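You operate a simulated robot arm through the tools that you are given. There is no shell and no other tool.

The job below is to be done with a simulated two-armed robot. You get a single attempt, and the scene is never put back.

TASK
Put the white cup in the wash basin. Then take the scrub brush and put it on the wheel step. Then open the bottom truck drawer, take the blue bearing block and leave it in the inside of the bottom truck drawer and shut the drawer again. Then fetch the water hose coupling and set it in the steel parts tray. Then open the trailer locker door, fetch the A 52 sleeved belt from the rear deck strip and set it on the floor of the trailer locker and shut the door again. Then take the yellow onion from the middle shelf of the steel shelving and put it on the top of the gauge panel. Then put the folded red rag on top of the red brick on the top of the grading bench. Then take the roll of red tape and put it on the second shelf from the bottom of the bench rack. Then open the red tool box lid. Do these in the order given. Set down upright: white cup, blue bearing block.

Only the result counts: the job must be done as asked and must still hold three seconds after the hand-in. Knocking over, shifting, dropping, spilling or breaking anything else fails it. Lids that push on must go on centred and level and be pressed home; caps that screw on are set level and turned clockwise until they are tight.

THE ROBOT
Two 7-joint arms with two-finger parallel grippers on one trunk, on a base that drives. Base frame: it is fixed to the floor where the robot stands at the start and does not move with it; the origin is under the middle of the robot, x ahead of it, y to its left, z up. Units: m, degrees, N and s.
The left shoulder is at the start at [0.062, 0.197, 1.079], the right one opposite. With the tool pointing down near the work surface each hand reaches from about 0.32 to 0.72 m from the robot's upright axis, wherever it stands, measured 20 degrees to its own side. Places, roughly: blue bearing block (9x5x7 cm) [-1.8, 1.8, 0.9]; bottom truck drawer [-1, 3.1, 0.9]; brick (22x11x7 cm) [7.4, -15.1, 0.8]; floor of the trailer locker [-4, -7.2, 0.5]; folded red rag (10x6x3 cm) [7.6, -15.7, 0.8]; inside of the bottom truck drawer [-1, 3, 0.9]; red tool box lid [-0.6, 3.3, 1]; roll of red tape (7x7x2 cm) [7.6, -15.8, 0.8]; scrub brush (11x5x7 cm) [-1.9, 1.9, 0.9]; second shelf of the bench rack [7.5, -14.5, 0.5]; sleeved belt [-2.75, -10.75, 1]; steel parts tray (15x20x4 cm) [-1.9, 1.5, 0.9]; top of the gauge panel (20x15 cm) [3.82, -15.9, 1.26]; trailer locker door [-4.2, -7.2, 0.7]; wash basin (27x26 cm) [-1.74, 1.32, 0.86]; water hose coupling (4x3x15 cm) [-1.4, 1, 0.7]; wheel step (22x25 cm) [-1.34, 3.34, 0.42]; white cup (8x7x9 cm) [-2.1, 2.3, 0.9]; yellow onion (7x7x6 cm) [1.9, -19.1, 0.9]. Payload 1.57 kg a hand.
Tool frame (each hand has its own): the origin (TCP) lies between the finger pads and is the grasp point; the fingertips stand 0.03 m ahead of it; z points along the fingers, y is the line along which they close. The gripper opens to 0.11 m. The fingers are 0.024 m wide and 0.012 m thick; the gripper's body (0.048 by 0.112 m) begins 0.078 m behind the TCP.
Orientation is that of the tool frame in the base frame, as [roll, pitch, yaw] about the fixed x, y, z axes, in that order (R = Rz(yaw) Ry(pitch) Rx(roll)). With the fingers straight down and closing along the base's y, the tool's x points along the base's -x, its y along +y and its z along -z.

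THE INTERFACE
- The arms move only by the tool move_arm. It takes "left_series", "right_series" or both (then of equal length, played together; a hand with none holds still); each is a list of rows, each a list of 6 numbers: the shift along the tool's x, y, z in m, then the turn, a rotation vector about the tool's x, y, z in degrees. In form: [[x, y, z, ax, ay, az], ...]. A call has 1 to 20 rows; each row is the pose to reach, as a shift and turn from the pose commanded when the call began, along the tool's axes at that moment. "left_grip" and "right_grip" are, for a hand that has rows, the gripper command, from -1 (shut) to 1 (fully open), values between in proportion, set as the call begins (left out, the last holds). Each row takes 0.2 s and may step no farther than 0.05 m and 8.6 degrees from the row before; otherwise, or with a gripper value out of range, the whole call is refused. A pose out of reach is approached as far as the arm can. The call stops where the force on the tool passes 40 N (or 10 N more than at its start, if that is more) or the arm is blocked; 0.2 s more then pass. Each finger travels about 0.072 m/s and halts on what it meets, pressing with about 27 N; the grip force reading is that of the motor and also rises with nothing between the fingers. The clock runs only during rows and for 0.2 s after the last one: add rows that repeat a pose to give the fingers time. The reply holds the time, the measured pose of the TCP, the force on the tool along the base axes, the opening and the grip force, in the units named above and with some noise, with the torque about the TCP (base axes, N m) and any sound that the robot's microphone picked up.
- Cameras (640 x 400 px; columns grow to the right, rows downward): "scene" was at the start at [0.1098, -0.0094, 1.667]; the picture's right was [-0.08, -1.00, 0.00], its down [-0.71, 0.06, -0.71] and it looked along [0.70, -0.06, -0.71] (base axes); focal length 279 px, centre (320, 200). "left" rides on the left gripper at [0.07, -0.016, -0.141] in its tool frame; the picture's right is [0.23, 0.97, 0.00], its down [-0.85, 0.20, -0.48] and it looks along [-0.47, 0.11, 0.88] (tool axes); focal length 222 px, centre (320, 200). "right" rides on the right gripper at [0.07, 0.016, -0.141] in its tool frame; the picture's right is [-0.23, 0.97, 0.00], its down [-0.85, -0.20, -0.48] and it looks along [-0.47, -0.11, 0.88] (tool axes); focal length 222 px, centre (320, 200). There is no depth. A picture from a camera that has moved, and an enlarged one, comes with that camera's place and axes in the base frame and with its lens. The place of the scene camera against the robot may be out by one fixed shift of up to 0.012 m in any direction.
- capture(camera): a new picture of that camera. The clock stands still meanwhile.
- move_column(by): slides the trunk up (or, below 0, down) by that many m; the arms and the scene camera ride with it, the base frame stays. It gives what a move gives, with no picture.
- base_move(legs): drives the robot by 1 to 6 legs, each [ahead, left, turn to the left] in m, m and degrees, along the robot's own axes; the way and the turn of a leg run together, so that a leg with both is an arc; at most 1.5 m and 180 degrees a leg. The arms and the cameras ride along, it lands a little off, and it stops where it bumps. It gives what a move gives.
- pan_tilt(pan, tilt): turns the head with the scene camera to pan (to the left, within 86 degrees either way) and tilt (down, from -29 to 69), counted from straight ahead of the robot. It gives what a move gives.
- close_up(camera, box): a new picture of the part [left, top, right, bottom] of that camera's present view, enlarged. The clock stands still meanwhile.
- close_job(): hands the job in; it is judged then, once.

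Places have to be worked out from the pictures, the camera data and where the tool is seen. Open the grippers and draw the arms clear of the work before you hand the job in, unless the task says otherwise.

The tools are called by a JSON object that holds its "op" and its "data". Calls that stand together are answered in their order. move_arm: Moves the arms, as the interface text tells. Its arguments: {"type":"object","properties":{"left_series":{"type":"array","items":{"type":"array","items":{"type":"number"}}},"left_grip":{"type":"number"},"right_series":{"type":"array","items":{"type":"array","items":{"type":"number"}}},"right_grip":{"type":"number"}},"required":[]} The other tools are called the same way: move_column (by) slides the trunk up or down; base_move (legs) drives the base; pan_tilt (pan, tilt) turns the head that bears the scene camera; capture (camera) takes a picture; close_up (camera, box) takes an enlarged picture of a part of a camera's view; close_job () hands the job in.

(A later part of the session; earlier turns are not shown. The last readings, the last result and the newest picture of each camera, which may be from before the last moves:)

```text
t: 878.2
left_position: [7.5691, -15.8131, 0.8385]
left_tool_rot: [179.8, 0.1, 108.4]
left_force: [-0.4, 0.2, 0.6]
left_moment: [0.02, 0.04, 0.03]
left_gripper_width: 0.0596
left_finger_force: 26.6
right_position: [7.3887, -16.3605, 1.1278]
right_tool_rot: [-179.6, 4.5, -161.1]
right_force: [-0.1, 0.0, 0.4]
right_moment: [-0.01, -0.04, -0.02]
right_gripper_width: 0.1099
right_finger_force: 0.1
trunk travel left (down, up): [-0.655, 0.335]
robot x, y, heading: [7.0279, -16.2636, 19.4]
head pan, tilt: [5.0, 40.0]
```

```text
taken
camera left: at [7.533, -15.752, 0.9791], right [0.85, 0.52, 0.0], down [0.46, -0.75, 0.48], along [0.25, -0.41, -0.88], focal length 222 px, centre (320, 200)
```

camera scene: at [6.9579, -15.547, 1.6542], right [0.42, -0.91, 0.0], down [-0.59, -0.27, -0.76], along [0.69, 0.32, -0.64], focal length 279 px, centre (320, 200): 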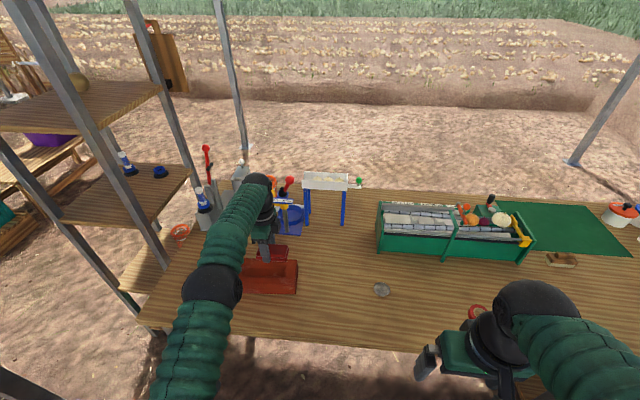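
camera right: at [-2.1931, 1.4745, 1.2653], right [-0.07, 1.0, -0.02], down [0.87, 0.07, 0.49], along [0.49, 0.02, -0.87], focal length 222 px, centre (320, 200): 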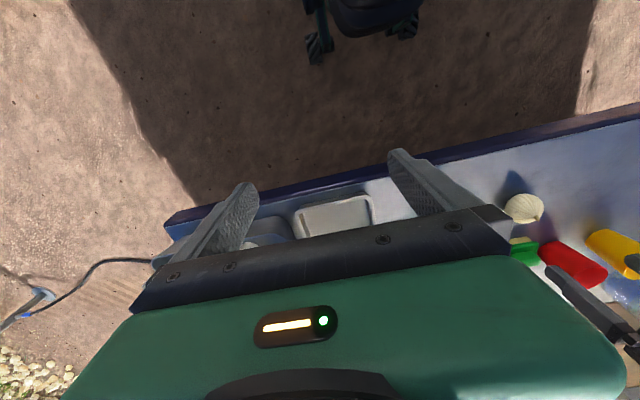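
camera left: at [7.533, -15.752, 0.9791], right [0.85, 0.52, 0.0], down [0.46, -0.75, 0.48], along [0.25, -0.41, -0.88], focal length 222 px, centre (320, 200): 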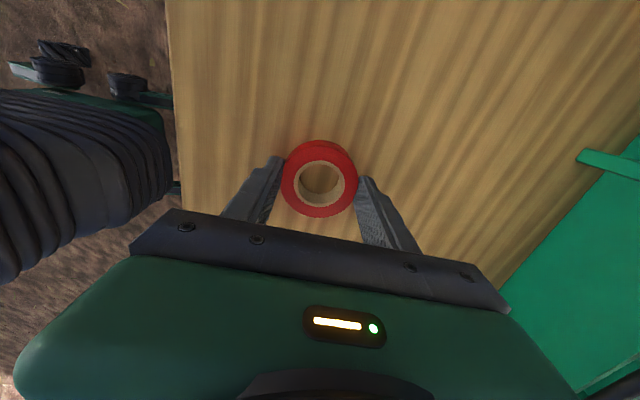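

The tape is held. I lift it, back off and move left to view the bench rack.

{"op": "move_arm", "data": {"left_series": [[0, 0, -0.03, 0, 0, 0], [0, 0, -0.07, 0, 0, 0], [0, 0, -0.11, 0, 0, 0], [0, 0, -0.15, 0, 0, 0]]}}

{"op": "base_move", "data": {"legs": [[-0.75, 0, 0], [0, 1.1, 0]]}}

{"op": "pan_tilt", "data": {"pan": 20, "tilt": 30}}

{"op": "capture", "data": {"camera": "scene"}}

```text
t: 879.2
left_position: [7.5682, -15.8134, 0.9895]
left_tool_rot: [179.8, 0.2, 108.4]
left_force: [-0.3, -0.8, -0.4]
left_moment: [0.03, -0.01, -0.03]
left_gripper_width: 0.0597
left_finger_force: 27.3
right_position: [7.3884, -16.3602, 1.1262]
right_tool_rot: [-179.6, 4.6, -161.1]
right_force: [-0.2, 0.1, 0.1]
right_moment: [0.02, -0.02, 0.02]
right_gripper_width: 0.1101
right_finger_force: 0.0
trunk travel left (down, up): [-0.655, 0.335]
robot x, y, heading: [7.0322, -16.2639, 19.5]
head pan, tilt: [5.0, 40.0]
```

```text
t: 888.5
left_position: [6.4993, -15.028, 0.9883]
left_tool_rot: [179.9, 0.1, 108.1]
left_force: [-0.2, -0.3, -0.5]
left_moment: [0.0, -0.04, 0.01]
left_gripper_width: 0.0595
left_finger_force: 27.3
right_position: [6.3154, -15.5736, 1.1264]
right_tool_rot: [-179.6, 4.7, -161.3]
right_force: [0.4, 0.5, 0.8]
right_moment: [0.01, -0.01, 0.01]
right_gripper_width: 0.1098
right_finger_force: 0.0
trunk travel left (down, up): [-0.655, 0.335]
robot x, y, heading: [5.9588, -15.4757, 19.4]
head pan, tilt: [5.0, 40.0]
```

```text
t: 889.3
left_position: [6.4985, -15.0265, 0.9886]
left_tool_rot: [179.8, 0.1, 108.0]
left_force: [1.0, -0.5, 0.2]
left_moment: [0.0, -0.02, 0.02]
left_gripper_width: 0.0591
left_finger_force: 26.5
right_position: [6.3145, -15.5724, 1.1269]
right_tool_rot: [-179.6, 4.4, -161.3]
right_force: [-0.5, -0.6, -0.8]
right_moment: [0.03, 0.01, -0.02]
right_gripper_width: 0.1098
right_finger_force: 0.1
trunk travel left (down, up): [-0.655, 0.335]
robot x, y, heading: [5.9555, -15.4771, 19.5]
head pan, tilt: [20.0, 30.0]
```

```text
taken
camera scene: at [6.0547, -15.4103, 1.6695], right [0.63, -0.77, 0.0], down [-0.39, -0.32, -0.86], along [0.67, 0.55, -0.5], focal length 279 px, centre (320, 200)
```

scene: 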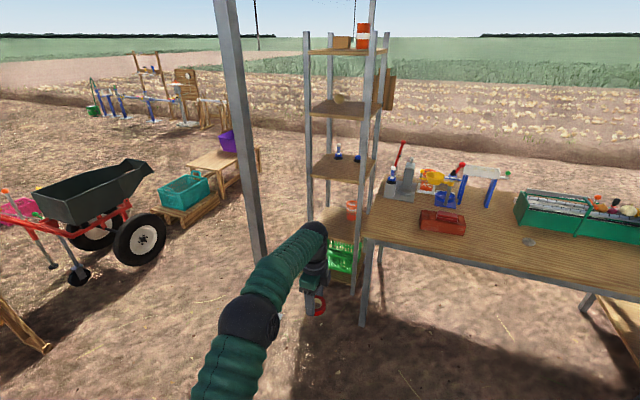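

I zoom in on the rack's second shelf.

{"op": "close_up", "data": {"camera": "scene", "box": [280, 140, 420, 300]}}

```text
2.50 times, centred on (350, 220) of scene
camera zoom: at [6.0547, -15.4103, 1.6695], right [0.63, -0.77, 0.0], down [-0.39, -0.32, -0.86], along [0.67, 0.55, -0.5], focal length 698 px, centre (245, 150)
```

zoom: 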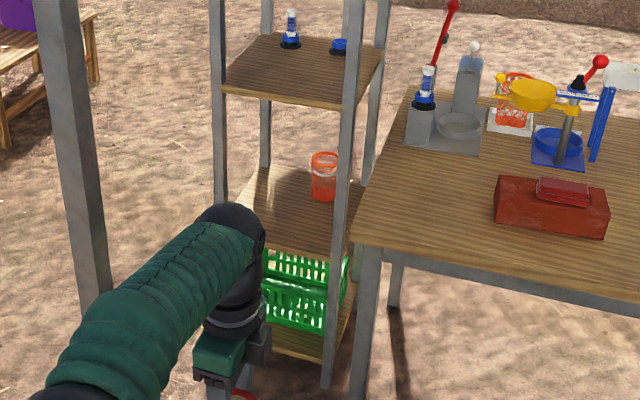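

The second shelf (front edge (7.23,-14.41)–(7.33,-14.67), ~0.37 m deep) holds an orange mesh cup at the back. A canopy post at (6.76,-14.39) blocks the west approach, so I check access from the north.

{"op": "base_move", "data": {"legs": [[-0.1, 0.6, 0], [0, 0.75, 0]]}}

{"op": "pan_tilt", "data": {"pan": -10, "tilt": 30}}

{"op": "capture", "data": {"camera": "scene"}}

{"op": "pan_tilt", "data": {"pan": 40, "tilt": 30}}

{"op": "capture", "data": {"camera": "scene"}}

```text
t: 896.3
left_position: [5.9561, -13.7908, 0.9895]
left_tool_rot: [179.8, 0.0, 108.2]
left_force: [0.0, -0.3, 0.3]
left_moment: [0.03, 0.0, 0.0]
left_gripper_width: 0.0593
left_finger_force: 27.7
right_position: [5.7745, -14.336, 1.1268]
right_tool_rot: [-179.7, 4.2, -161.1]
right_force: [0.2, 0.5, 0.5]
right_moment: [0.01, 0.01, 0.0]
right_gripper_width: 0.1101
right_finger_force: 0.1
trunk travel left (down, up): [-0.655, 0.335]
robot x, y, heading: [5.4163, -14.2372, 19.6]
head pan, tilt: [20.0, 30.0]
```

```text
t: 897.3
left_position: [5.9548, -13.7882, 0.99]
left_tool_rot: [179.9, 0.2, 108.2]
left_force: [0.2, -0.7, 0.3]
left_moment: [-0.01, 0.01, 0.0]
left_gripper_width: 0.0589
left_finger_force: 26.9
right_position: [5.7729, -14.3347, 1.1247]
right_tool_rot: [-179.6, 4.1, -161.2]
right_force: [-0.7, -0.6, -0.5]
right_moment: [0.01, -0.01, -0.02]
right_gripper_width: 0.1101
right_finger_force: 0.0
trunk travel left (down, up): [-0.655, 0.335]
robot x, y, heading: [5.4144, -14.2385, 19.7]
head pan, tilt: [-10.0, 30.0]
```

```text
taken
camera scene: at [5.5331, -14.2157, 1.6695], right [0.17, -0.99, 0.0], down [-0.49, -0.08, -0.86], along [0.85, 0.14, -0.5], focal length 279 px, centre (320, 200)
```

scene: 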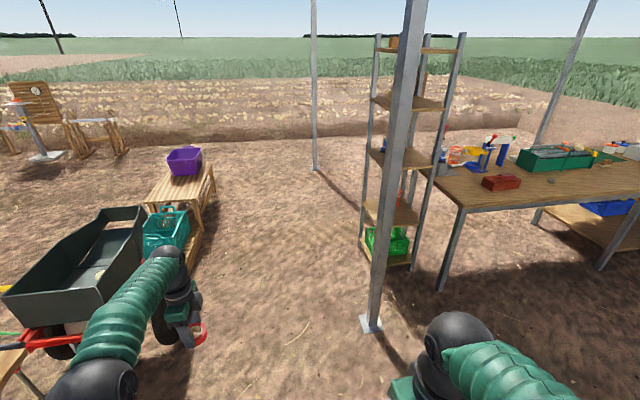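

```text
t: 898.5
left_position: [5.9545, -13.788, 0.9906]
left_tool_rot: [179.7, 0.3, 108.2]
left_force: [-0.1, -0.3, -0.9]
left_moment: [0.0, -0.03, 0.01]
left_gripper_width: 0.0591
left_finger_force: 26.7
right_position: [5.7726, -14.334, 1.1251]
right_tool_rot: [-179.6, 4.2, -161.2]
right_force: [-0.2, -1.0, -0.8]
right_moment: [-0.04, 0.01, 0.01]
right_gripper_width: 0.1099
right_finger_force: 0.0
trunk travel left (down, up): [-0.655, 0.335]
robot x, y, heading: [5.4169, -14.2407, 19.4]
head pan, tilt: [40.0, 30.0]
```

```text
taken
camera scene: at [5.4898, -14.1525, 1.6695], right [0.86, -0.51, 0.0], down [-0.26, -0.43, -0.87], along [0.44, 0.75, -0.5], focal length 279 px, centre (320, 200)
```

scene: 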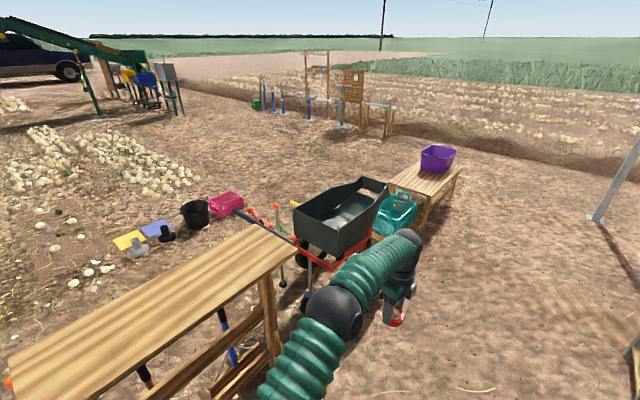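

A corridor exists between the wheelbarrow and the canopy post. I retract the left hand, turn to face south (heading -70°), and then move sideways (left) through the corridor.

{"op": "move_arm", "data": {"left_series": [[0, -0.045, 0, 0, 0, 0], [0, -0.09, 0, 0, 0, 0], [0, -0.135, 0, 0, 0, 0], [0, -0.18, 0.0, 0, 0, 0]]}}

{"op": "base_move", "data": {"legs": [[0, 0, -89.4], [-0.1, 0.5, 0]]}}

{"op": "pan_tilt", "data": {"pan": 60, "tilt": 35}}

{"op": "capture", "data": {"camera": "scene"}}

```text
t: 899.5
left_position: [5.7828, -13.8455, 0.9912]
left_tool_rot: [179.6, 0.3, 108.2]
left_force: [-0.2, 0.6, -1.4]
left_moment: [0.01, -0.03, -0.02]
left_gripper_width: 0.0588
left_finger_force: 26.8
right_position: [5.7708, -14.3363, 1.127]
right_tool_rot: [-179.6, 4.4, -161.1]
right_force: [-0.8, -0.5, 0.1]
right_moment: [0.0, -0.01, 0.01]
right_gripper_width: 0.11
right_finger_force: 0.1
trunk travel left (down, up): [-0.655, 0.335]
robot x, y, heading: [5.4156, -14.2394, 19.5]
head pan, tilt: [40.0, 30.0]
```

```text
t: 906.3
left_position: [6.2472, -14.3468, 0.9915]
left_tool_rot: [179.8, 0.0, 18.2]
left_force: [-0.3, -0.3, -0.6]
left_moment: [-0.01, -0.01, 0.03]
left_gripper_width: 0.0591
left_finger_force: 26.7
right_position: [5.7545, -14.336, 1.1249]
right_tool_rot: [-179.8, 4.2, 108.9]
right_force: [-0.9, -0.2, 0.9]
right_moment: [0.03, -0.03, 0.0]
right_gripper_width: 0.1099
right_finger_force: 0.1
trunk travel left (down, up): [-0.655, 0.335]
robot x, y, heading: [5.8583, -13.9801, -70.5]
head pan, tilt: [40.0, 30.0]
```

```text
t: 907.1
left_position: [6.2485, -14.3456, 0.9906]
left_tool_rot: [179.6, 0.1, 18.1]
left_force: [-0.6, -0.7, -0.6]
left_moment: [-0.02, -0.01, -0.01]
left_gripper_width: 0.0592
left_finger_force: 27.2
right_position: [5.7587, -14.3333, 1.1251]
right_tool_rot: [-179.5, 4.1, 108.9]
right_force: [-0.4, 0.5, 0.1]
right_moment: [-0.01, -0.02, 0.0]
right_gripper_width: 0.11
right_finger_force: 0.1
trunk travel left (down, up): [-0.655, 0.335]
robot x, y, heading: [5.8539, -13.9755, -70.5]
head pan, tilt: [60.0, 35.0]
```

```text
taken
camera scene: at [5.9465, -14.0283, 1.662], right [-0.18, -0.98, 0.0], down [-0.56, 0.11, -0.82], along [0.81, -0.15, -0.57], focal length 279 px, centre (320, 200)
```

scene: 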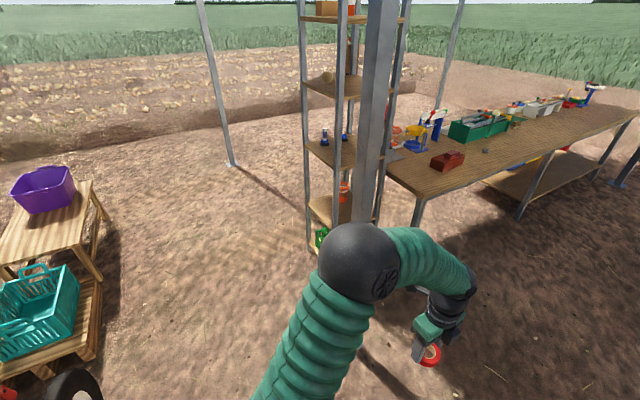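

The path is clear. I continue left 0.65 m, keeping a bit north of the post.

{"op": "base_move", "data": {"legs": [[-0.08, 0.45, 0], [0, 0.35, 0]]}}

{"op": "pan_tilt", "data": {"pan": 25, "tilt": 40}}

{"op": "capture", "data": {"camera": "scene"}}

```text
t: 911.7
left_position: [6.9704, -14.0042, 0.9902]
left_tool_rot: [179.7, -0.1, 18.2]
left_force: [0.2, 0.1, -0.9]
left_moment: [0.01, -0.01, 0.0]
left_gripper_width: 0.0589
left_finger_force: 27.0
right_position: [6.4803, -13.9911, 1.1251]
right_tool_rot: [-179.8, 4.1, 108.9]
right_force: [0.8, -0.1, 0.8]
right_moment: [0.0, 0.04, -0.03]
right_gripper_width: 0.11
right_finger_force: 0.0
trunk travel left (down, up): [-0.655, 0.335]
robot x, y, heading: [6.5814, -13.634, -70.3]
head pan, tilt: [60.0, 35.0]
```

```text
t: 912.7
left_position: [6.9787, -14.0007, 0.9901]
left_tool_rot: [179.7, 0.4, 18.2]
left_force: [0.6, -0.6, 0.1]
left_moment: [0.0, 0.03, 0.03]
left_gripper_width: 0.0588
left_finger_force: 26.6
right_position: [6.4888, -13.9894, 1.1269]
right_tool_rot: [-179.4, 4.0, 109.0]
right_force: [1.0, -0.3, 0.3]
right_moment: [-0.04, 0.03, -0.02]
right_gripper_width: 0.11
right_finger_force: 0.1
trunk travel left (down, up): [-0.655, 0.335]
robot x, y, heading: [6.5813, -13.6356, -70.4]
head pan, tilt: [25.0, 40.0]
```

```text
taken
camera scene: at [6.6504, -13.7279, 1.6542], right [-0.71, -0.7, 0.0], down [-0.45, 0.46, -0.76], along [0.54, -0.54, -0.64], focal length 279 px, centre (320, 200)
```

scene: 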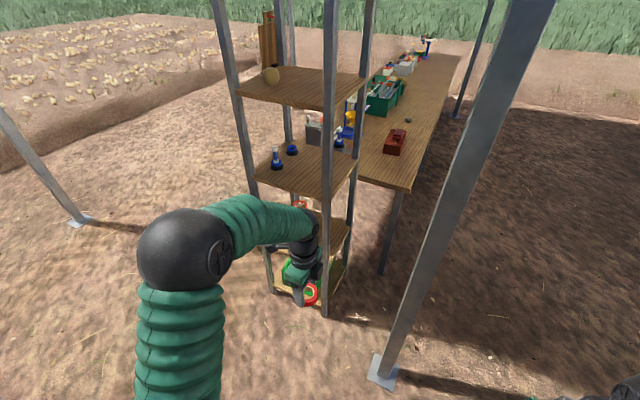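

The rack's north side is now accessible: its posts are at about (7.24,-14.36) and (7.60,-14.25). I move 0.45 m left and 0.1 m ahead.

{"op": "base_move", "data": {"legs": [[0.08, 0.46, 0]]}}

{"op": "pan_tilt", "data": {"pan": 5, "tilt": 45}}

{"op": "capture", "data": {"camera": "scene"}}

```text
t: 915.5
left_position: [7.4284, -13.9245, 0.9909]
left_tool_rot: [179.7, -0.1, 18.3]
left_force: [-0.5, -0.5, 0.2]
left_moment: [0.0, -0.01, 0.04]
left_gripper_width: 0.0591
left_finger_force: 27.6
right_position: [6.9374, -13.915, 1.124]
right_tool_rot: [-179.9, 3.9, 109.1]
right_force: [-1.2, -0.8, -0.3]
right_moment: [-0.02, -0.01, -0.02]
right_gripper_width: 0.1098
right_finger_force: 0.0
trunk travel left (down, up): [-0.655, 0.335]
robot x, y, heading: [7.0391, -13.5564, -70.3]
head pan, tilt: [25.0, 40.0]
```

```text
t: 916.4
left_position: [7.4296, -13.9233, 0.9907]
left_tool_rot: [179.7, 0.1, 18.3]
left_force: [-1.1, -0.9, 0.0]
left_moment: [0.02, -0.03, -0.02]
left_gripper_width: 0.0592
left_finger_force: 27.2
right_position: [6.9408, -13.9119, 1.1248]
right_tool_rot: [-179.7, 3.9, 109.2]
right_force: [-0.3, -0.1, 0.2]
right_moment: [0.0, -0.02, -0.03]
right_gripper_width: 0.1101
right_finger_force: 0.1
trunk travel left (down, up): [-0.655, 0.335]
robot x, y, heading: [7.0382, -13.557, -70.1]
head pan, tilt: [5.0, 45.0]
```

```text
taken
camera scene: at [7.0743, -13.6662, 1.647], right [-0.91, -0.42, 0.0], down [-0.29, 0.64, -0.71], along [0.3, -0.64, -0.71], focal length 279 px, centre (320, 200)
```

scene: 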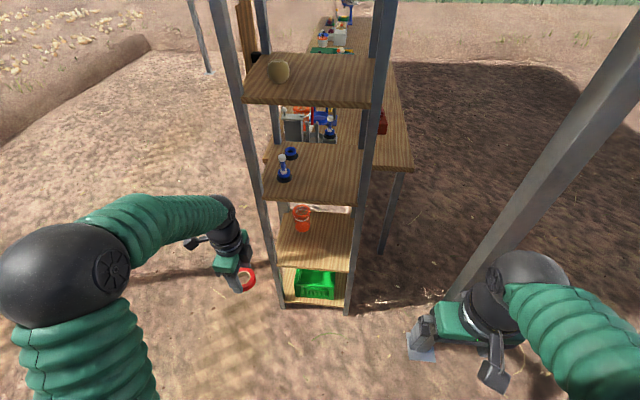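

The second shelf's free north-west part is at about (7.375,-14.43,0.5). I move the hand right and ahead while tilting it 50°, then lower the trunk by 0.39 m.

{"op": "move_arm", "data": {"left_series": [[-0.026, 0.014, 0, -7.2, 0, 0], [-0.052, 0.028, 0, -14.4, 0, 0], [-0.078, 0.042, 0, -21.6, 0, 0], [-0.104, 0.056, 0, -28.8, 0, 0], [-0.13, 0.07, 0, -36, 0, 0], [-0.156, 0.084, 0, -43.2, 0, 0], [-0.18, 0.1, 0, -50, 0, 0], [-0.18, 0.1, 0, -50, 0, 0]]}}

{"op": "move_column", "data": {"by": -0.38}}

{"op": "capture", "data": {"camera": "scene"}}

{"op": "capture", "data": {"camera": "left"}}

```text
t: 917.9
left_position: [7.4399, -14.0432, 1.0616]
left_tool_rot: [128.2, 8.6, 33.9]
left_force: [0.4, -0.2, -0.4]
left_moment: [0.02, 0.04, -0.06]
left_gripper_width: 0.0589
left_finger_force: 26.4
right_position: [6.9458, -13.9093, 1.1255]
right_tool_rot: [-179.4, 3.7, 109.1]
right_force: [0.0, 0.5, -0.1]
right_moment: [-0.03, -0.01, 0.02]
right_gripper_width: 0.1098
right_finger_force: 0.0
trunk travel left (down, up): [-0.655, 0.335]
robot x, y, heading: [7.0389, -13.5574, -70.3]
head pan, tilt: [5.0, 45.0]
stopped in row 7 (left hand): the arm was blocked; the commanded pose is now the measured one
```

```text
t: 921.5
left_position: [7.4343, -14.0441, 0.6846]
left_tool_rot: [127.9, 9.0, 33.4]
left_force: [1.1, 0.6, -0.3]
left_moment: [-0.02, 0.0, 0.02]
left_gripper_width: 0.0587
left_finger_force: 26.8
right_position: [6.9445, -13.9107, 0.7435]
right_tool_rot: [-179.5, 3.8, 109.1]
right_force: [0.1, -0.2, -0.6]
right_moment: [0.0, 0.02, 0.01]
right_gripper_width: 0.1101
right_finger_force: 0.2
trunk travel left (down, up): [-0.275, 0.715]
robot x, y, heading: [7.0397, -13.5573, -70.0]
head pan, tilt: [5.0, 45.0]
```

```text
taken
camera scene: at [7.0782, -13.664, 1.2661], right [-0.91, -0.42, 0.0], down [-0.3, 0.64, -0.71], along [0.3, -0.64, -0.71], focal length 279 px, centre (320, 200)
```

scene: 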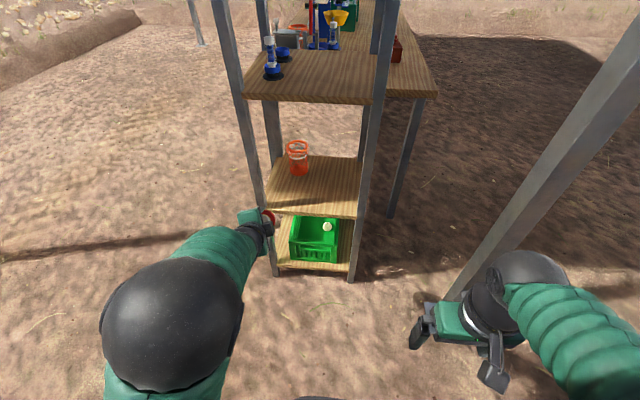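

```text
taken
camera left: at [7.4345, -13.8986, 0.7464], right [0.62, -0.31, 0.72], down [-0.79, -0.22, 0.58], along [-0.02, -0.93, -0.38], focal length 222 px, centre (320, 200)
```

left: 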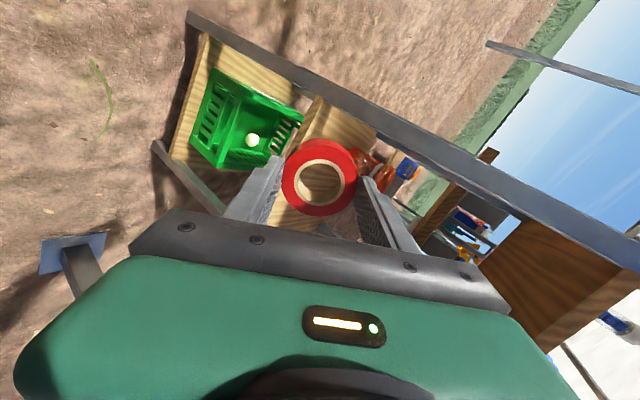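

The arm reached a good tilt (pointing ~-63°, 37° down), though ~0.2 m left of the axis. I compensate with the base: 0.11 m right, lower 0.08 m, then ahead.

{"op": "base_move", "data": {"legs": [[0, -0.11, 0]]}}

{"op": "move_column", "data": {"by": -0.07}}

{"op": "capture", "data": {"camera": "left"}}

{"op": "capture", "data": {"camera": "scene"}}

```text
t: 922.7
left_position: [7.3392, -14.0773, 0.6814]
left_tool_rot: [128.2, 8.7, 34.3]
left_force: [1.4, -0.4, -0.1]
left_moment: [0.04, 0.04, -0.05]
left_gripper_width: 0.0589
left_finger_force: 26.9
right_position: [6.8413, -13.9471, 0.7458]
right_tool_rot: [-179.1, 3.9, 109.0]
right_force: [-0.1, 0.0, 0.2]
right_moment: [-0.01, -0.01, -0.01]
right_gripper_width: 0.11
right_finger_force: 0.1
trunk travel left (down, up): [-0.275, 0.715]
robot x, y, heading: [6.9376, -13.5944, -70.3]
head pan, tilt: [5.0, 45.0]
```

```text
t: 923.8
left_position: [7.3399, -14.077, 0.6113]
left_tool_rot: [128.0, 8.8, 34.5]
left_force: [1.0, -0.5, -0.4]
left_moment: [-0.02, 0.0, 0.02]
left_gripper_width: 0.059
left_finger_force: 27.2
right_position: [6.8401, -13.9479, 0.6739]
right_tool_rot: [-179.6, 3.8, 109.1]
right_force: [0.4, -0.4, 0.5]
right_moment: [-0.02, -0.01, -0.01]
right_gripper_width: 0.1099
right_finger_force: 0.0
trunk travel left (down, up): [-0.205, 0.785]
robot x, y, heading: [6.9336, -13.5951, -70.3]
head pan, tilt: [5.0, 45.0]
```

```text
taken
camera left: at [7.337, -13.9317, 0.6758], right [0.62, -0.3, 0.72], down [-0.78, -0.23, 0.58], along [-0.01, -0.93, -0.38], focal length 222 px, centre (320, 200)
```

left: 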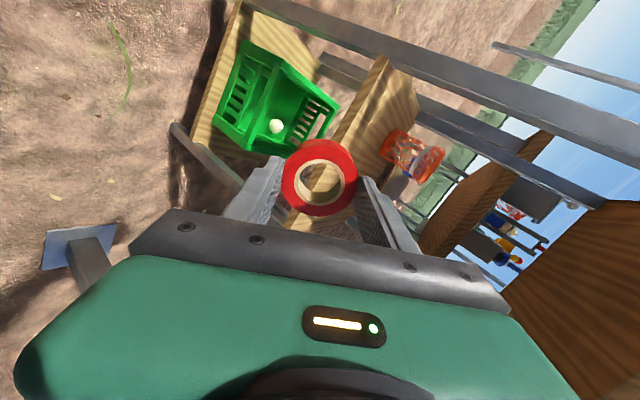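

```text
taken
camera scene: at [6.9763, -13.7003, 1.1959], right [-0.91, -0.42, 0.0], down [-0.3, 0.64, -0.71], along [0.29, -0.64, -0.71], focal length 279 px, centre (320, 200)
```

scene: 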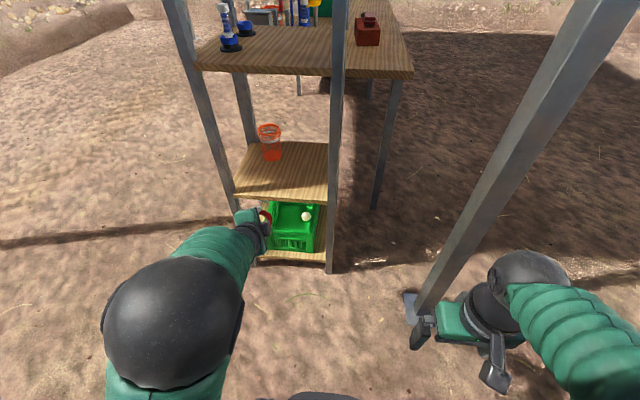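

Everything lines up with the shelf opening. I drive 0.18 m ahead and check.

{"op": "base_move", "data": {"legs": [[0.18, -0.02, 0]]}}

{"op": "capture", "data": {"camera": "left"}}

{"op": "capture", "data": {"camera": "scene"}}

```text
t: 925.3
left_position: [7.383, -14.2543, 0.6122]
left_tool_rot: [128.2, 8.5, 34.8]
left_force: [-0.4, 0.3, -1.3]
left_moment: [-0.02, 0.03, -0.01]
left_gripper_width: 0.0592
left_finger_force: 27.1
right_position: [6.8815, -14.1255, 0.6743]
right_tool_rot: [-179.6, 3.7, 109.3]
right_force: [0.4, 0.5, -0.4]
right_moment: [0.0, 0.0, -0.01]
right_gripper_width: 0.11
right_finger_force: 0.0
trunk travel left (down, up): [-0.205, 0.785]
robot x, y, heading: [6.9788, -13.771, -70.2]
head pan, tilt: [5.0, 45.0]
```

```text
taken
camera left: at [7.38, -14.1083, 0.6757], right [0.62, -0.3, 0.72], down [-0.78, -0.24, 0.57], along [0.0, -0.92, -0.38], focal length 222 px, centre (320, 200)
```

left: 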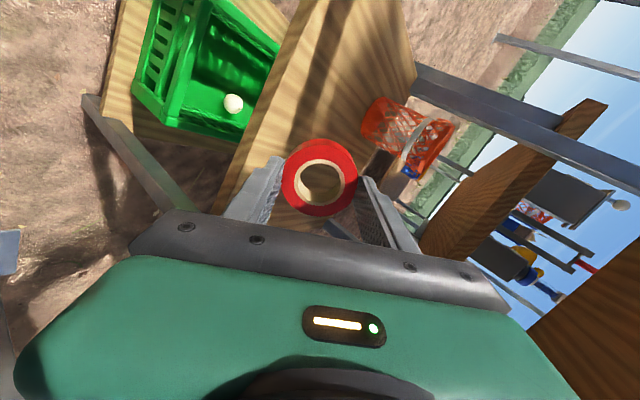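

```text
taken
camera scene: at [7.0182, -13.8785, 1.1969], right [-0.91, -0.42, 0.0], down [-0.3, 0.64, -0.71], along [0.3, -0.64, -0.71], focal length 279 px, centre (320, 200)
```

scene: 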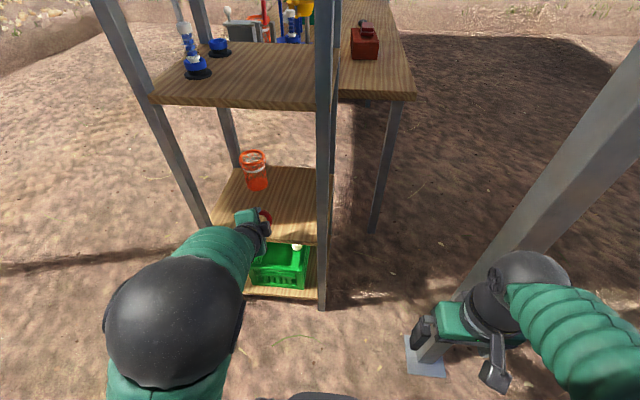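

The hand is entering the shelf. To keep the right arm away from the canopy post, I draw the right hand inward by 0.1 m, and try extending the left arm 0.06 m.

{"op": "move_arm", "data": {"right_series": [[0, 0.04, 0, 0, 0, 0], [0, 0.08, 0, 0, 0, 0], [0, 0.12, 0, 0, 0, 0]], "left_series": [[-0.0051, 0.0114, 0.0157, 0, 0, 0], [-0.0102, 0.0227, 0.0313, 0, 0, 0], [-0.0153, 0.0341, 0.047, 0, 0, 0]]}}

{"op": "capture", "data": {"camera": "scene"}}

```text
t: 926.1
left_position: [7.4037, -14.3103, 0.6127]
left_tool_rot: [128.2, 8.6, 34.8]
left_force: [0.4, 0.5, -0.2]
left_moment: [0.03, 0.03, 0.02]
left_gripper_width: 0.059
left_finger_force: 27.5
right_position: [6.9962, -14.0846, 0.6734]
right_tool_rot: [-179.5, 3.7, 109.2]
right_force: [-0.9, -0.4, 0.6]
right_moment: [-0.01, 0.02, 0.01]
right_gripper_width: 0.1098
right_finger_force: 0.0
right hand out of reach, approached as far as the arm can: row 1
trunk travel left (down, up): [-0.205, 0.785]
robot x, y, heading: [6.978, -13.7716, -70.1]
head pan, tilt: [5.0, 45.0]
```

```text
taken
camera scene: at [7.019, -13.8783, 1.1969], right [-0.91, -0.42, 0.0], down [-0.3, 0.64, -0.71], along [0.3, -0.64, -0.71], focal length 279 px, centre (320, 200)
```

scene: 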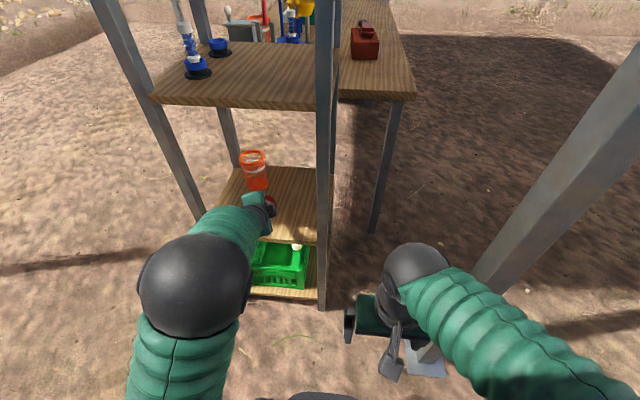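

The left arm can extend. I extend it by another 9 cm over the shelf.

{"op": "move_arm", "data": {"left_series": [[-0.0077, 0.017, 0.0235, 0, 0, 0], [-0.0154, 0.0341, 0.047, 0, 0, 0], [-0.023, 0.0511, 0.0705, 0, 0, 0], [-0.023, 0.0511, 0.0705, 0, 0, 0]]}}

{"op": "capture", "data": {"camera": "left"}}

{"op": "close_up", "data": {"camera": "scene", "box": [190, 130, 350, 260]}}

```text
t: 927.1
left_position: [7.4339, -14.3954, 0.6125]
left_tool_rot: [128.1, 8.6, 34.9]
left_force: [-0.2, 1.0, -0.1]
left_moment: [0.02, 0.0, -0.01]
left_gripper_width: 0.0588
left_finger_force: 27.4
right_position: [6.9962, -14.0846, 0.6736]
right_tool_rot: [-179.5, 3.8, 109.3]
right_force: [0.2, 0.5, 0.5]
right_moment: [0.0, 0.01, -0.01]
right_gripper_width: 0.11
right_finger_force: 0.1
trunk travel left (down, up): [-0.205, 0.785]
robot x, y, heading: [6.975, -13.7708, -70.1]
head pan, tilt: [5.0, 45.0]
```

```text
taken
camera left: at [7.4307, -14.2499, 0.6765], right [0.62, -0.3, 0.72], down [-0.78, -0.24, 0.57], along [0.0, -0.92, -0.38], focal length 222 px, centre (320, 200)
```

left: 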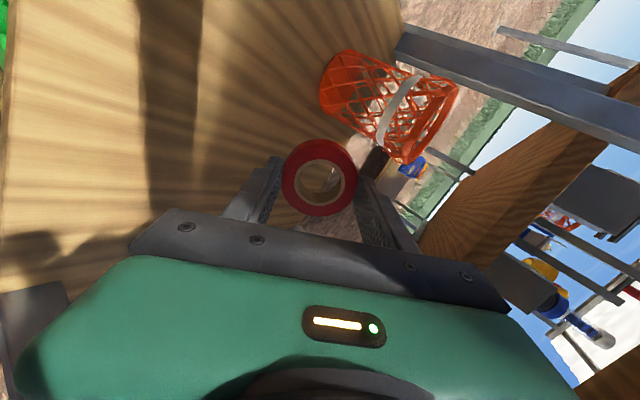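

```text
3.08 times, centred on (270, 195) of scene
camera zoom: at [7.018, -13.8781, 1.197], right [-0.91, -0.42, 0.0], down [-0.3, 0.64, -0.71], along [0.3, -0.64, -0.71], focal length 859 px, centre (474, 215)
```

zoom: 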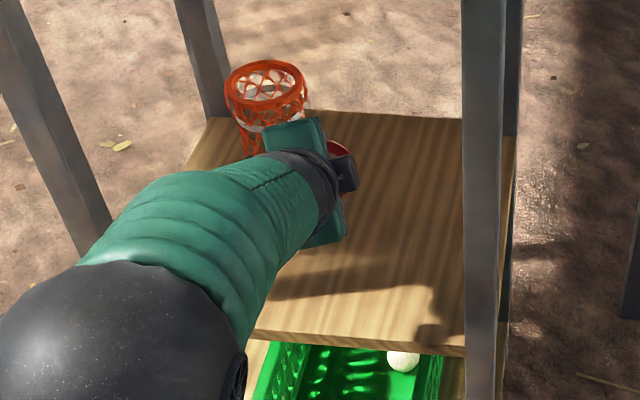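

Tape is over the shelf, clear of the mesh cup. I lower 4 cm, then by small steps to contact.

{"op": "move_arm", "data": {"left_series": [[0.0022, -0.0117, 0.0092, 0, 0, 0], [0.0044, -0.0233, 0.0183, 0, 0, 0], [0.0059, -0.0311, 0.0245, 0, 0, 0]]}}

{"op": "close_up", "data": {"camera": "scene", "box": [190, 130, 350, 260]}}

```text
t: 927.9
left_position: [7.4333, -14.3943, 0.5727]
left_tool_rot: [128.1, 8.6, 34.8]
left_force: [0.3, 0.1, 0.1]
left_moment: [0.03, -0.02, -0.02]
left_gripper_width: 0.0592
left_finger_force: 27.7
right_position: [6.996, -14.0852, 0.6751]
right_tool_rot: [-179.6, 3.7, 109.3]
right_force: [0.6, 0.1, 0.2]
right_moment: [-0.01, -0.03, 0.0]
right_gripper_width: 0.1101
right_finger_force: 0.1
trunk travel left (down, up): [-0.205, 0.785]
robot x, y, heading: [6.9785, -13.7714, -70.2]
head pan, tilt: [5.0, 45.0]
```

```text
3.08 times, centred on (270, 195) of scene
camera zoom: at [7.0181, -13.8783, 1.1969], right [-0.91, -0.42, 0.0], down [-0.3, 0.64, -0.71], along [0.3, -0.64, -0.71], focal length 859 px, centre (474, 215)
```

zoom: 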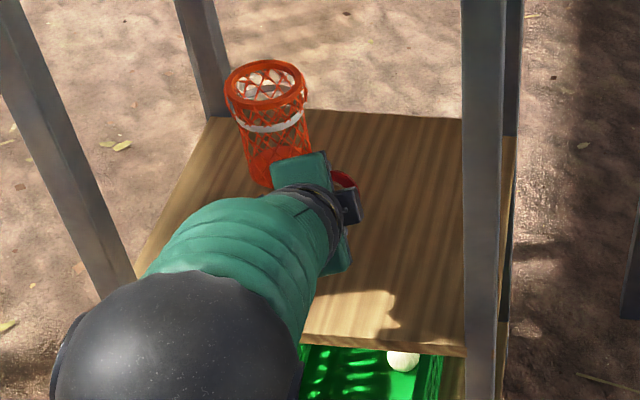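

{"op": "move_arm", "data": {"left_series": [[0.0007, -0.0039, 0.0031, 0, 0, 0], [0.0015, -0.0078, 0.0061, 0, 0, 0], [0.0022, -0.0117, 0.0092, 0, 0, 0]]}}

```text
t: 928.7
left_position: [7.4324, -14.3948, 0.558]
left_tool_rot: [128.1, 8.7, 34.7]
left_force: [-0.3, -0.2, -0.6]
left_moment: [0.01, 0.03, 0.02]
left_gripper_width: 0.0593
left_finger_force: 27.4
right_position: [6.9949, -14.0843, 0.6737]
right_tool_rot: [-179.7, 3.8, 109.3]
right_force: [1.0, 0.4, -0.8]
right_moment: [0.0, 0.01, -0.01]
right_gripper_width: 0.1101
right_finger_force: 0.1
trunk travel left (down, up): [-0.205, 0.785]
robot x, y, heading: [6.9765, -13.7726, -70.3]
head pan, tilt: [5.0, 45.0]
```

{"op": "move_arm", "data": {"left_series": [[0.0006, -0.0031, 0.0024, 0, 0, 0], [0.0012, -0.0062, 0.0049, 0, 0, 0], [0.0018, -0.0093, 0.0073, 0, 0, 0]]}}

{"op": "close_up", "data": {"camera": "scene", "box": [190, 130, 350, 260]}}

```text
t: 929.5
left_position: [7.4343, -14.3943, 0.5517]
left_tool_rot: [127.7, 8.6, 34.8]
left_force: [-1.5, 7.2, 17.7]
left_moment: [0.42, 0.02, 0.02]
left_gripper_width: 0.0588
left_finger_force: 27.1
right_position: [6.995, -14.0835, 0.6749]
right_tool_rot: [-179.7, 4.1, 109.2]
right_force: [0.9, -0.2, -0.1]
right_moment: [0.0, -0.03, -0.04]
right_gripper_width: 0.1098
right_finger_force: 0.0
trunk travel left (down, up): [-0.205, 0.785]
robot x, y, heading: [6.9769, -13.7712, -70.2]
head pan, tilt: [5.0, 45.0]
```

```text
3.08 times, centred on (270, 195) of scene
camera zoom: at [7.0155, -13.8746, 1.1978], right [-0.91, -0.42, 0.0], down [-0.3, 0.64, -0.71], along [0.3, -0.64, -0.71], focal length 859 px, centre (474, 215)
```

zoom: 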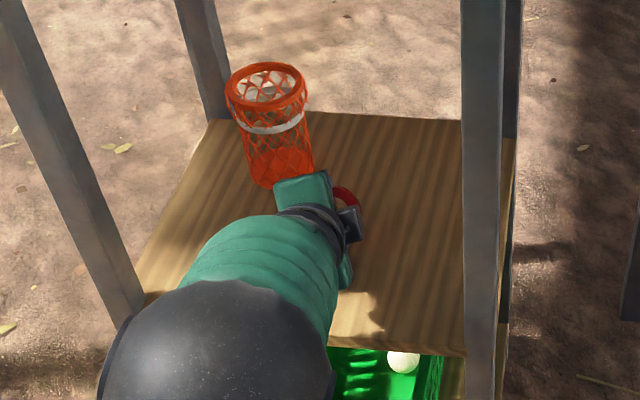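

Contact. I raise 1.8 cm and open so the tape falls flat.

{"op": "move_arm", "data": {"left_series": [[-0.0015, 0.0078, -0.0061, 0, 0, 0], [-0.0028, 0.0148, -0.0116, 0, 0, 0]]}}

{"op": "move_arm", "data": {"left_series": [[0, 0, 0, 0, 0, 0], [0, 0, 0, 0, 0, 0], [0, 0, 0, 0, 0, 0]], "left_grip": 0.5}}

{"op": "capture", "data": {"camera": "left"}}

{"op": "close_up", "data": {"camera": "scene", "box": [190, 130, 350, 260]}}

```text
t: 930.1
left_position: [7.4331, -14.3939, 0.5644]
left_tool_rot: [128.2, 8.5, 34.7]
left_force: [0.4, -0.3, -0.5]
left_moment: [-0.01, 0.0, -0.02]
left_gripper_width: 0.0588
left_finger_force: 27.2
right_position: [6.9961, -14.0847, 0.6735]
right_tool_rot: [-179.7, 3.8, 109.3]
right_force: [0.6, -0.2, -0.3]
right_moment: [0.03, 0.0, -0.01]
right_gripper_width: 0.11
right_finger_force: 0.1
trunk travel left (down, up): [-0.205, 0.785]
robot x, y, heading: [6.9761, -13.7707, -70.2]
head pan, tilt: [5.0, 45.0]
```

```text
t: 930.9
left_position: [7.4333, -14.394, 0.5663]
left_tool_rot: [128.1, 8.5, 34.9]
left_force: [0.1, 0.5, -0.2]
left_moment: [-0.01, 0.0, -0.02]
left_gripper_width: 0.0824
left_finger_force: 0.1
right_position: [6.9955, -14.0857, 0.6741]
right_tool_rot: [-179.6, 3.8, 109.3]
right_force: [0.4, 0.2, -0.2]
right_moment: [0.02, -0.01, 0.02]
right_gripper_width: 0.1101
right_finger_force: 0.0
trunk travel left (down, up): [-0.205, 0.785]
robot x, y, heading: [6.9758, -13.7712, -70.1]
head pan, tilt: [5.0, 45.0]
```

```text
taken
camera left: at [7.4308, -14.249, 0.6286], right [0.62, -0.3, 0.72], down [-0.78, -0.24, 0.57], along [0.0, -0.92, -0.38], focal length 222 px, centre (320, 200)
```

left: 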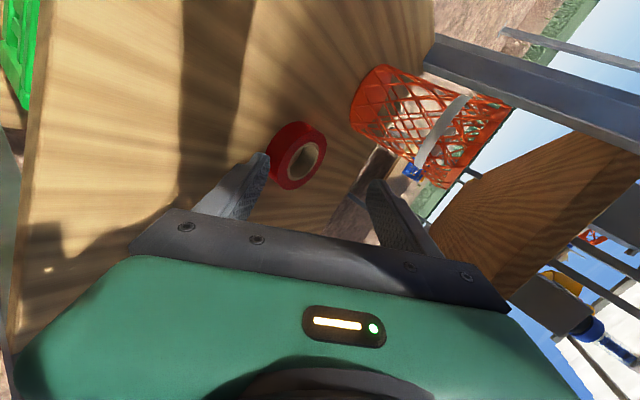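

```text
3.08 times, centred on (270, 195) of scene
camera zoom: at [7.018, -13.8782, 1.1969], right [-0.91, -0.42, 0.0], down [-0.3, 0.64, -0.71], along [0.3, -0.64, -0.71], focal length 859 px, centre (474, 215)
```

zoom: 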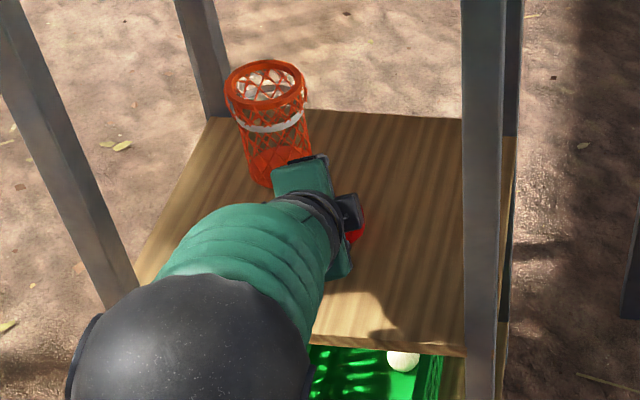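

The tape lies flat on the second shelf. I raise slightly and withdraw the arm, then back off.

{"op": "move_arm", "data": {"left_series": [[-0.0022, 0.0117, -0.0092, 0, 0, 0], [0.0054, -0.0053, -0.0327, 0, 0, 0], [0.0131, -0.0224, -0.0562, 0, 0, 0], [0.0208, -0.0394, -0.0797, 0, 0, 0], [0.0285, -0.0564, -0.1032, 0, 0, 0], [0.0362, -0.0735, -0.1266, 0, 0, 0]]}}

{"op": "base_move", "data": {"legs": [[-0.2, 0, 0]]}}

{"op": "capture", "data": {"camera": "scene"}}

```text
t: 932.3
left_position: [7.3965, -14.2454, 0.5744]
left_tool_rot: [128.3, 8.0, 36.4]
left_force: [-0.7, 0.1, 0.0]
left_moment: [-0.01, -0.01, -0.02]
left_gripper_width: 0.0824
left_finger_force: 0.0
right_position: [6.996, -14.0853, 0.6733]
right_tool_rot: [-179.5, 3.7, 109.4]
right_force: [0.7, -0.1, 0.3]
right_moment: [-0.01, 0.01, -0.01]
right_gripper_width: 0.1099
right_finger_force: 0.0
trunk travel left (down, up): [-0.205, 0.785]
robot x, y, heading: [6.9778, -13.7732, -70.5]
head pan, tilt: [5.0, 45.0]
```

```text
t: 933.9
left_position: [7.3221, -14.06, 0.581]
left_tool_rot: [127.9, 8.6, 35.8]
left_force: [-0.3, -0.3, 0.5]
left_moment: [-0.02, 0.01, 0.03]
left_gripper_width: 0.0824
left_finger_force: 0.1
right_position: [6.9271, -13.8953, 0.6751]
right_tool_rot: [-179.6, 3.9, 109.2]
right_force: [-0.1, 0.5, 1.1]
right_moment: [0.0, 0.01, 0.02]
right_gripper_width: 0.1104
right_finger_force: 0.0
trunk travel left (down, up): [-0.205, 0.785]
robot x, y, heading: [6.911, -13.5813, -70.6]
head pan, tilt: [5.0, 45.0]
```

```text
taken
camera scene: at [6.949, -13.6872, 1.1975], right [-0.91, -0.42, 0.0], down [-0.3, 0.64, -0.71], along [0.3, -0.64, -0.71], focal length 279 px, centre (320, 200)
```

scene: 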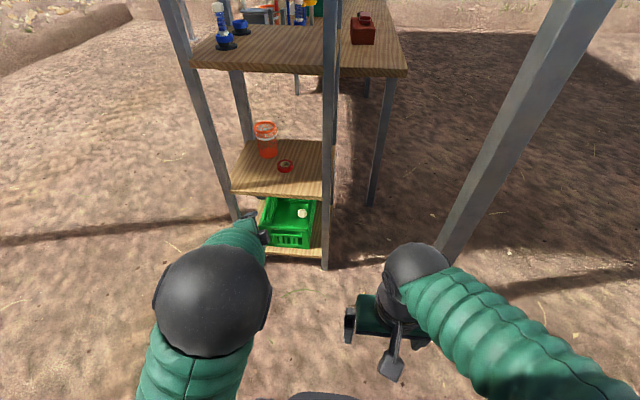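

The tape is on the second shelf. I raise the trunk and bring both hands back to normal poses.

{"op": "base_move", "data": {"legs": [[-0.1, 0, 0]]}}

{"op": "move_column", "data": {"by": 0.4}}

{"op": "move_arm", "data": {"left_series": [[-0.0017, 0.0089, -0.0069, 7.54, 0.07, 2.73], [-0.0034, 0.0178, -0.0139, 15.1, 0.14, 5.46], [-0.0051, 0.0267, -0.0208, 22.6, 0.21, 8.2], [-0.0069, 0.0357, -0.0278, 30.2, 0.29, 10.9], [-0.0086, 0.0446, -0.0347, 37.7, 0.36, 13.6], [-0.0103, 0.0535, -0.0417, 45.3, 0.43, 16.4], [-0.012, 0.0624, -0.0486, 52.8, 0.5, 19.1], [-0.012, 0.0624, -0.0486, 52.8, 0.5, 19.1]], "right_series": [[0, -0.02, 0, 0, 0, 0], [0, -0.04, 0, 0, 0, 0], [0, -0.06, 0, 0, 0, 0], [0, -0.08, 0, 0, 0, 0], [0, -0.1, 0, 0, 0, 0], [0, -0.12, 0, 0, 0, 0], [0, -0.12, 0, 0, 0, 0], [0, -0.12, 0, 0, 0, 0]]}}

{"op": "capture", "data": {"camera": "scene"}}

```text
t: 935.0
left_position: [7.2929, -13.9651, 0.583]
left_tool_rot: [127.9, 8.6, 36.1]
left_force: [0.4, -0.2, 0.3]
left_moment: [-0.03, -0.01, -0.02]
left_gripper_width: 0.0825
left_finger_force: 0.0
right_position: [6.8929, -13.8001, 0.6757]
right_tool_rot: [-179.6, 4.0, 109.1]
right_force: [0.7, 0.5, -0.4]
right_moment: [-0.03, -0.03, 0.03]
right_gripper_width: 0.1099
right_finger_force: 0.1
trunk travel left (down, up): [-0.205, 0.785]
robot x, y, heading: [6.8735, -13.49, -70.4]
head pan, tilt: [5.0, 45.0]
```

```text
t: 938.9
left_position: [7.2945, -13.9663, 0.9807]
left_tool_rot: [128.1, 8.5, 36.3]
left_force: [-0.3, 0.2, -0.4]
left_moment: [0.01, 0.0, -0.05]
left_gripper_width: 0.0823
left_finger_force: 0.1
right_position: [6.8933, -13.8019, 1.0747]
right_tool_rot: [-179.7, 3.9, 109.1]
right_force: [-0.1, 0.6, -0.8]
right_moment: [-0.05, -0.01, -0.01]
right_gripper_width: 0.1101
right_finger_force: 0.2
trunk travel left (down, up): [-0.605, 0.385]
robot x, y, heading: [6.8789, -13.4868, -70.4]
head pan, tilt: [5.0, 45.0]
```

```text
t: 940.7
left_position: [7.2932, -13.9657, 1.0602]
left_tool_rot: [-180.0, 0.2, 19.7]
left_force: [0.2, 0.1, 0.0]
left_moment: [-0.03, 0.01, -0.01]
left_gripper_width: 0.0825
left_finger_force: 0.0
right_position: [6.7797, -13.8452, 1.0555]
right_tool_rot: [-179.6, 3.9, 109.2]
right_force: [0.6, -0.5, -0.3]
right_moment: [-0.01, 0.02, 0.01]
right_gripper_width: 0.1101
right_finger_force: 0.1
right hand out of reach, approached as far as the arm can: row 3, 4, 5, 6, 7, 8
trunk travel left (down, up): [-0.605, 0.385]
robot x, y, heading: [6.8755, -13.4879, -70.5]
head pan, tilt: [5.0, 45.0]
```

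```text
taken
camera scene: at [6.9169, -13.595, 1.597], right [-0.91, -0.42, 0.0], down [-0.3, 0.64, -0.71], along [0.29, -0.64, -0.71], focal length 279 px, centre (320, 200)
```

scene: 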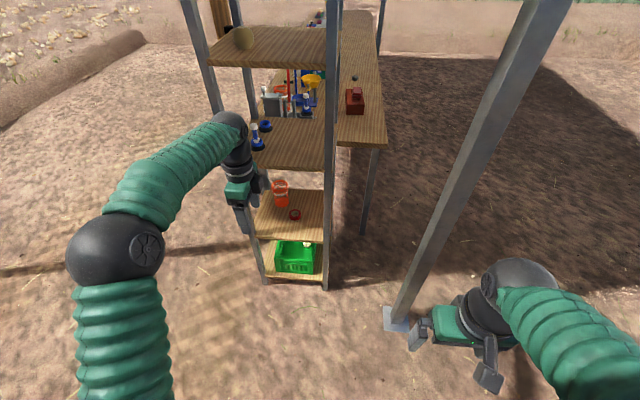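

Both arms are back. Last job: the red tool box lid at the truck. I yaw the left hand back to normal, retract it, and leave the corridor westwards.

{"op": "move_arm", "data": {"left_series": [[0, -0.01, 0, 0, 0, -8.2], [0, -0.02, 0, 0, 0, -16.4], [0, -0.03, 0, 0, 0, -24.6], [0, -0.04, 0, 0, 0, -32.8], [0, -0.05, 0, 0, 0, -41], [0, -0.06, 0, 0, 0, -49.2], [0, -0.07, 0, 0, 0, -57.4], [0, -0.08, 0, 0, 0, -65.6], [0, -0.09, 0, 0, 0, -73.8], [0, -0.1, 0, 0, 0, -82], [0, -0.11, 0, 0, 0, -89]]}}

{"op": "base_move", "data": {"legs": [[0, -0.5, 0], [0, -0.6, 0], [0.08, -0.5, 0]]}}

{"op": "pan_tilt", "data": {"pan": 0, "tilt": 25}}

{"op": "capture", "data": {"camera": "scene"}}

```text
t: 943.1
left_position: [7.2561, -13.862, 1.0602]
left_tool_rot: [179.9, 0.1, 109.0]
left_force: [-0.8, 1.1, 0.7]
left_moment: [-0.02, 0.02, 0.03]
left_gripper_width: 0.0826
left_finger_force: 0.1
right_position: [6.7808, -13.8451, 1.0552]
right_tool_rot: [-179.6, 3.9, 109.2]
right_force: [-0.1, 0.6, -0.6]
right_moment: [-0.01, -0.01, -0.02]
right_gripper_width: 0.11
right_finger_force: 0.0
trunk travel left (down, up): [-0.605, 0.385]
robot x, y, heading: [6.8771, -13.4885, -70.3]
head pan, tilt: [5.0, 45.0]
```

```text
t: 951.6
left_position: [5.7742, -14.4831, 1.0597]
left_tool_rot: [-179.7, 0.0, 108.7]
left_force: [0.4, -0.2, 0.2]
left_moment: [-0.01, 0.05, 0.01]
left_gripper_width: 0.0827
left_finger_force: 0.1
right_position: [5.2984, -14.4664, 1.0576]
right_tool_rot: [-179.4, 3.9, 109.1]
right_force: [-0.1, 0.4, 0.0]
right_moment: [0.01, 0.03, 0.02]
right_gripper_width: 0.1101
right_finger_force: 0.0
trunk travel left (down, up): [-0.605, 0.385]
robot x, y, heading: [5.391, -14.1073, -70.5]
head pan, tilt: [5.0, 45.0]
```

```text
t: 952.4
left_position: [5.7725, -14.4819, 1.0618]
left_tool_rot: [-180.0, 0.0, 108.7]
left_force: [1.3, -0.2, 1.1]
left_moment: [0.0, -0.06, 0.0]
left_gripper_width: 0.0823
left_finger_force: 0.1
right_position: [5.296, -14.4653, 1.0561]
right_tool_rot: [-179.6, 3.9, 109.1]
right_force: [1.1, 1.2, 0.3]
right_moment: [-0.01, 0.03, -0.01]
right_gripper_width: 0.1102
right_finger_force: 0.1
trunk travel left (down, up): [-0.605, 0.385]
robot x, y, heading: [5.3942, -14.109, -70.5]
head pan, tilt: [0.0, 25.0]
```

```text
taken
camera scene: at [5.4297, -14.228, 1.6275], right [-0.94, -0.34, 0.0], down [-0.14, 0.4, -0.91], along [0.3, -0.85, -0.42], focal length 279 px, centre (320, 200)
```

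scene: 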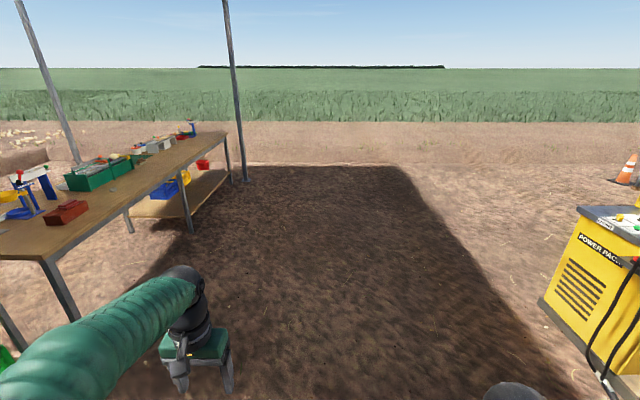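

Clear ahead. I drive the known route back: around the south of the power pack and past the table's north-east side.

{"op": "base_move", "data": {"legs": [[1.4, -0.13, 0], [0.829, -0.506, 0], [0.829, -0.506, 0], [-0.28, -1.094, 0], [-0.28, -1.094, 0], [-1.25, -0.29, 0]]}}

{"op": "pan_tilt", "data": {"pan": -60, "tilt": 25}}

{"op": "capture", "data": {"camera": "scene"}}

```text
t: 985.6
left_position: [2.8043, -16.8895, 1.0605]
left_tool_rot: [180.0, -0.1, 109.4]
left_force: [0.7, 0.7, -0.7]
left_moment: [0.02, -0.02, 0.01]
left_gripper_width: 0.0824
left_finger_force: 0.1
right_position: [2.3292, -16.8777, 1.0562]
right_tool_rot: [-179.5, 3.9, 109.7]
right_force: [-0.4, 0.1, 0.5]
right_moment: [0.0, -0.01, 0.02]
right_gripper_width: 0.11
right_finger_force: 0.1
trunk travel left (down, up): [-0.605, 0.385]
robot x, y, heading: [2.423, -16.5214, -69.9]
head pan, tilt: [0.0, 25.0]
```

```text
t: 986.9
left_position: [2.8038, -16.8878, 1.0622]
left_tool_rot: [-179.9, -0.1, 109.2]
left_force: [0.9, 0.2, -0.4]
left_moment: [0.04, -0.03, -0.01]
left_gripper_width: 0.0824
left_finger_force: 0.1
right_position: [2.3281, -16.8771, 1.055]
right_tool_rot: [-179.7, 3.9, 109.7]
right_force: [0.1, -0.1, -0.5]
right_moment: [0.0, 0.01, -0.01]
right_gripper_width: 0.11
right_finger_force: 0.0
trunk travel left (down, up): [-0.605, 0.385]
robot x, y, heading: [2.4206, -16.5179, -69.9]
head pan, tilt: [-60.0, 25.0]
```

```text
taken
camera scene: at [2.3683, -16.6226, 1.6276], right [-0.77, 0.64, 0.0], down [0.27, 0.33, -0.91], along [-0.58, -0.7, -0.42], focal length 279 px, centre (320, 200)
```

scene: 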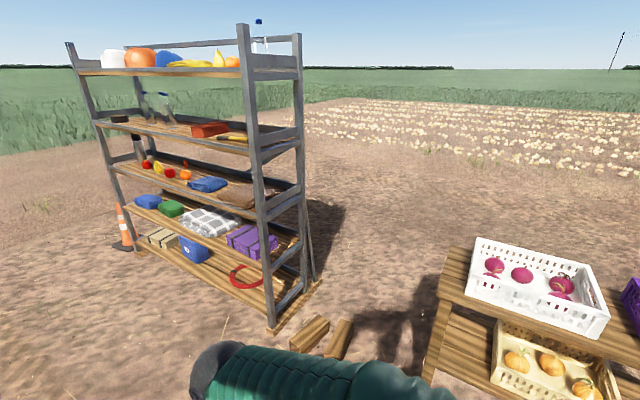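

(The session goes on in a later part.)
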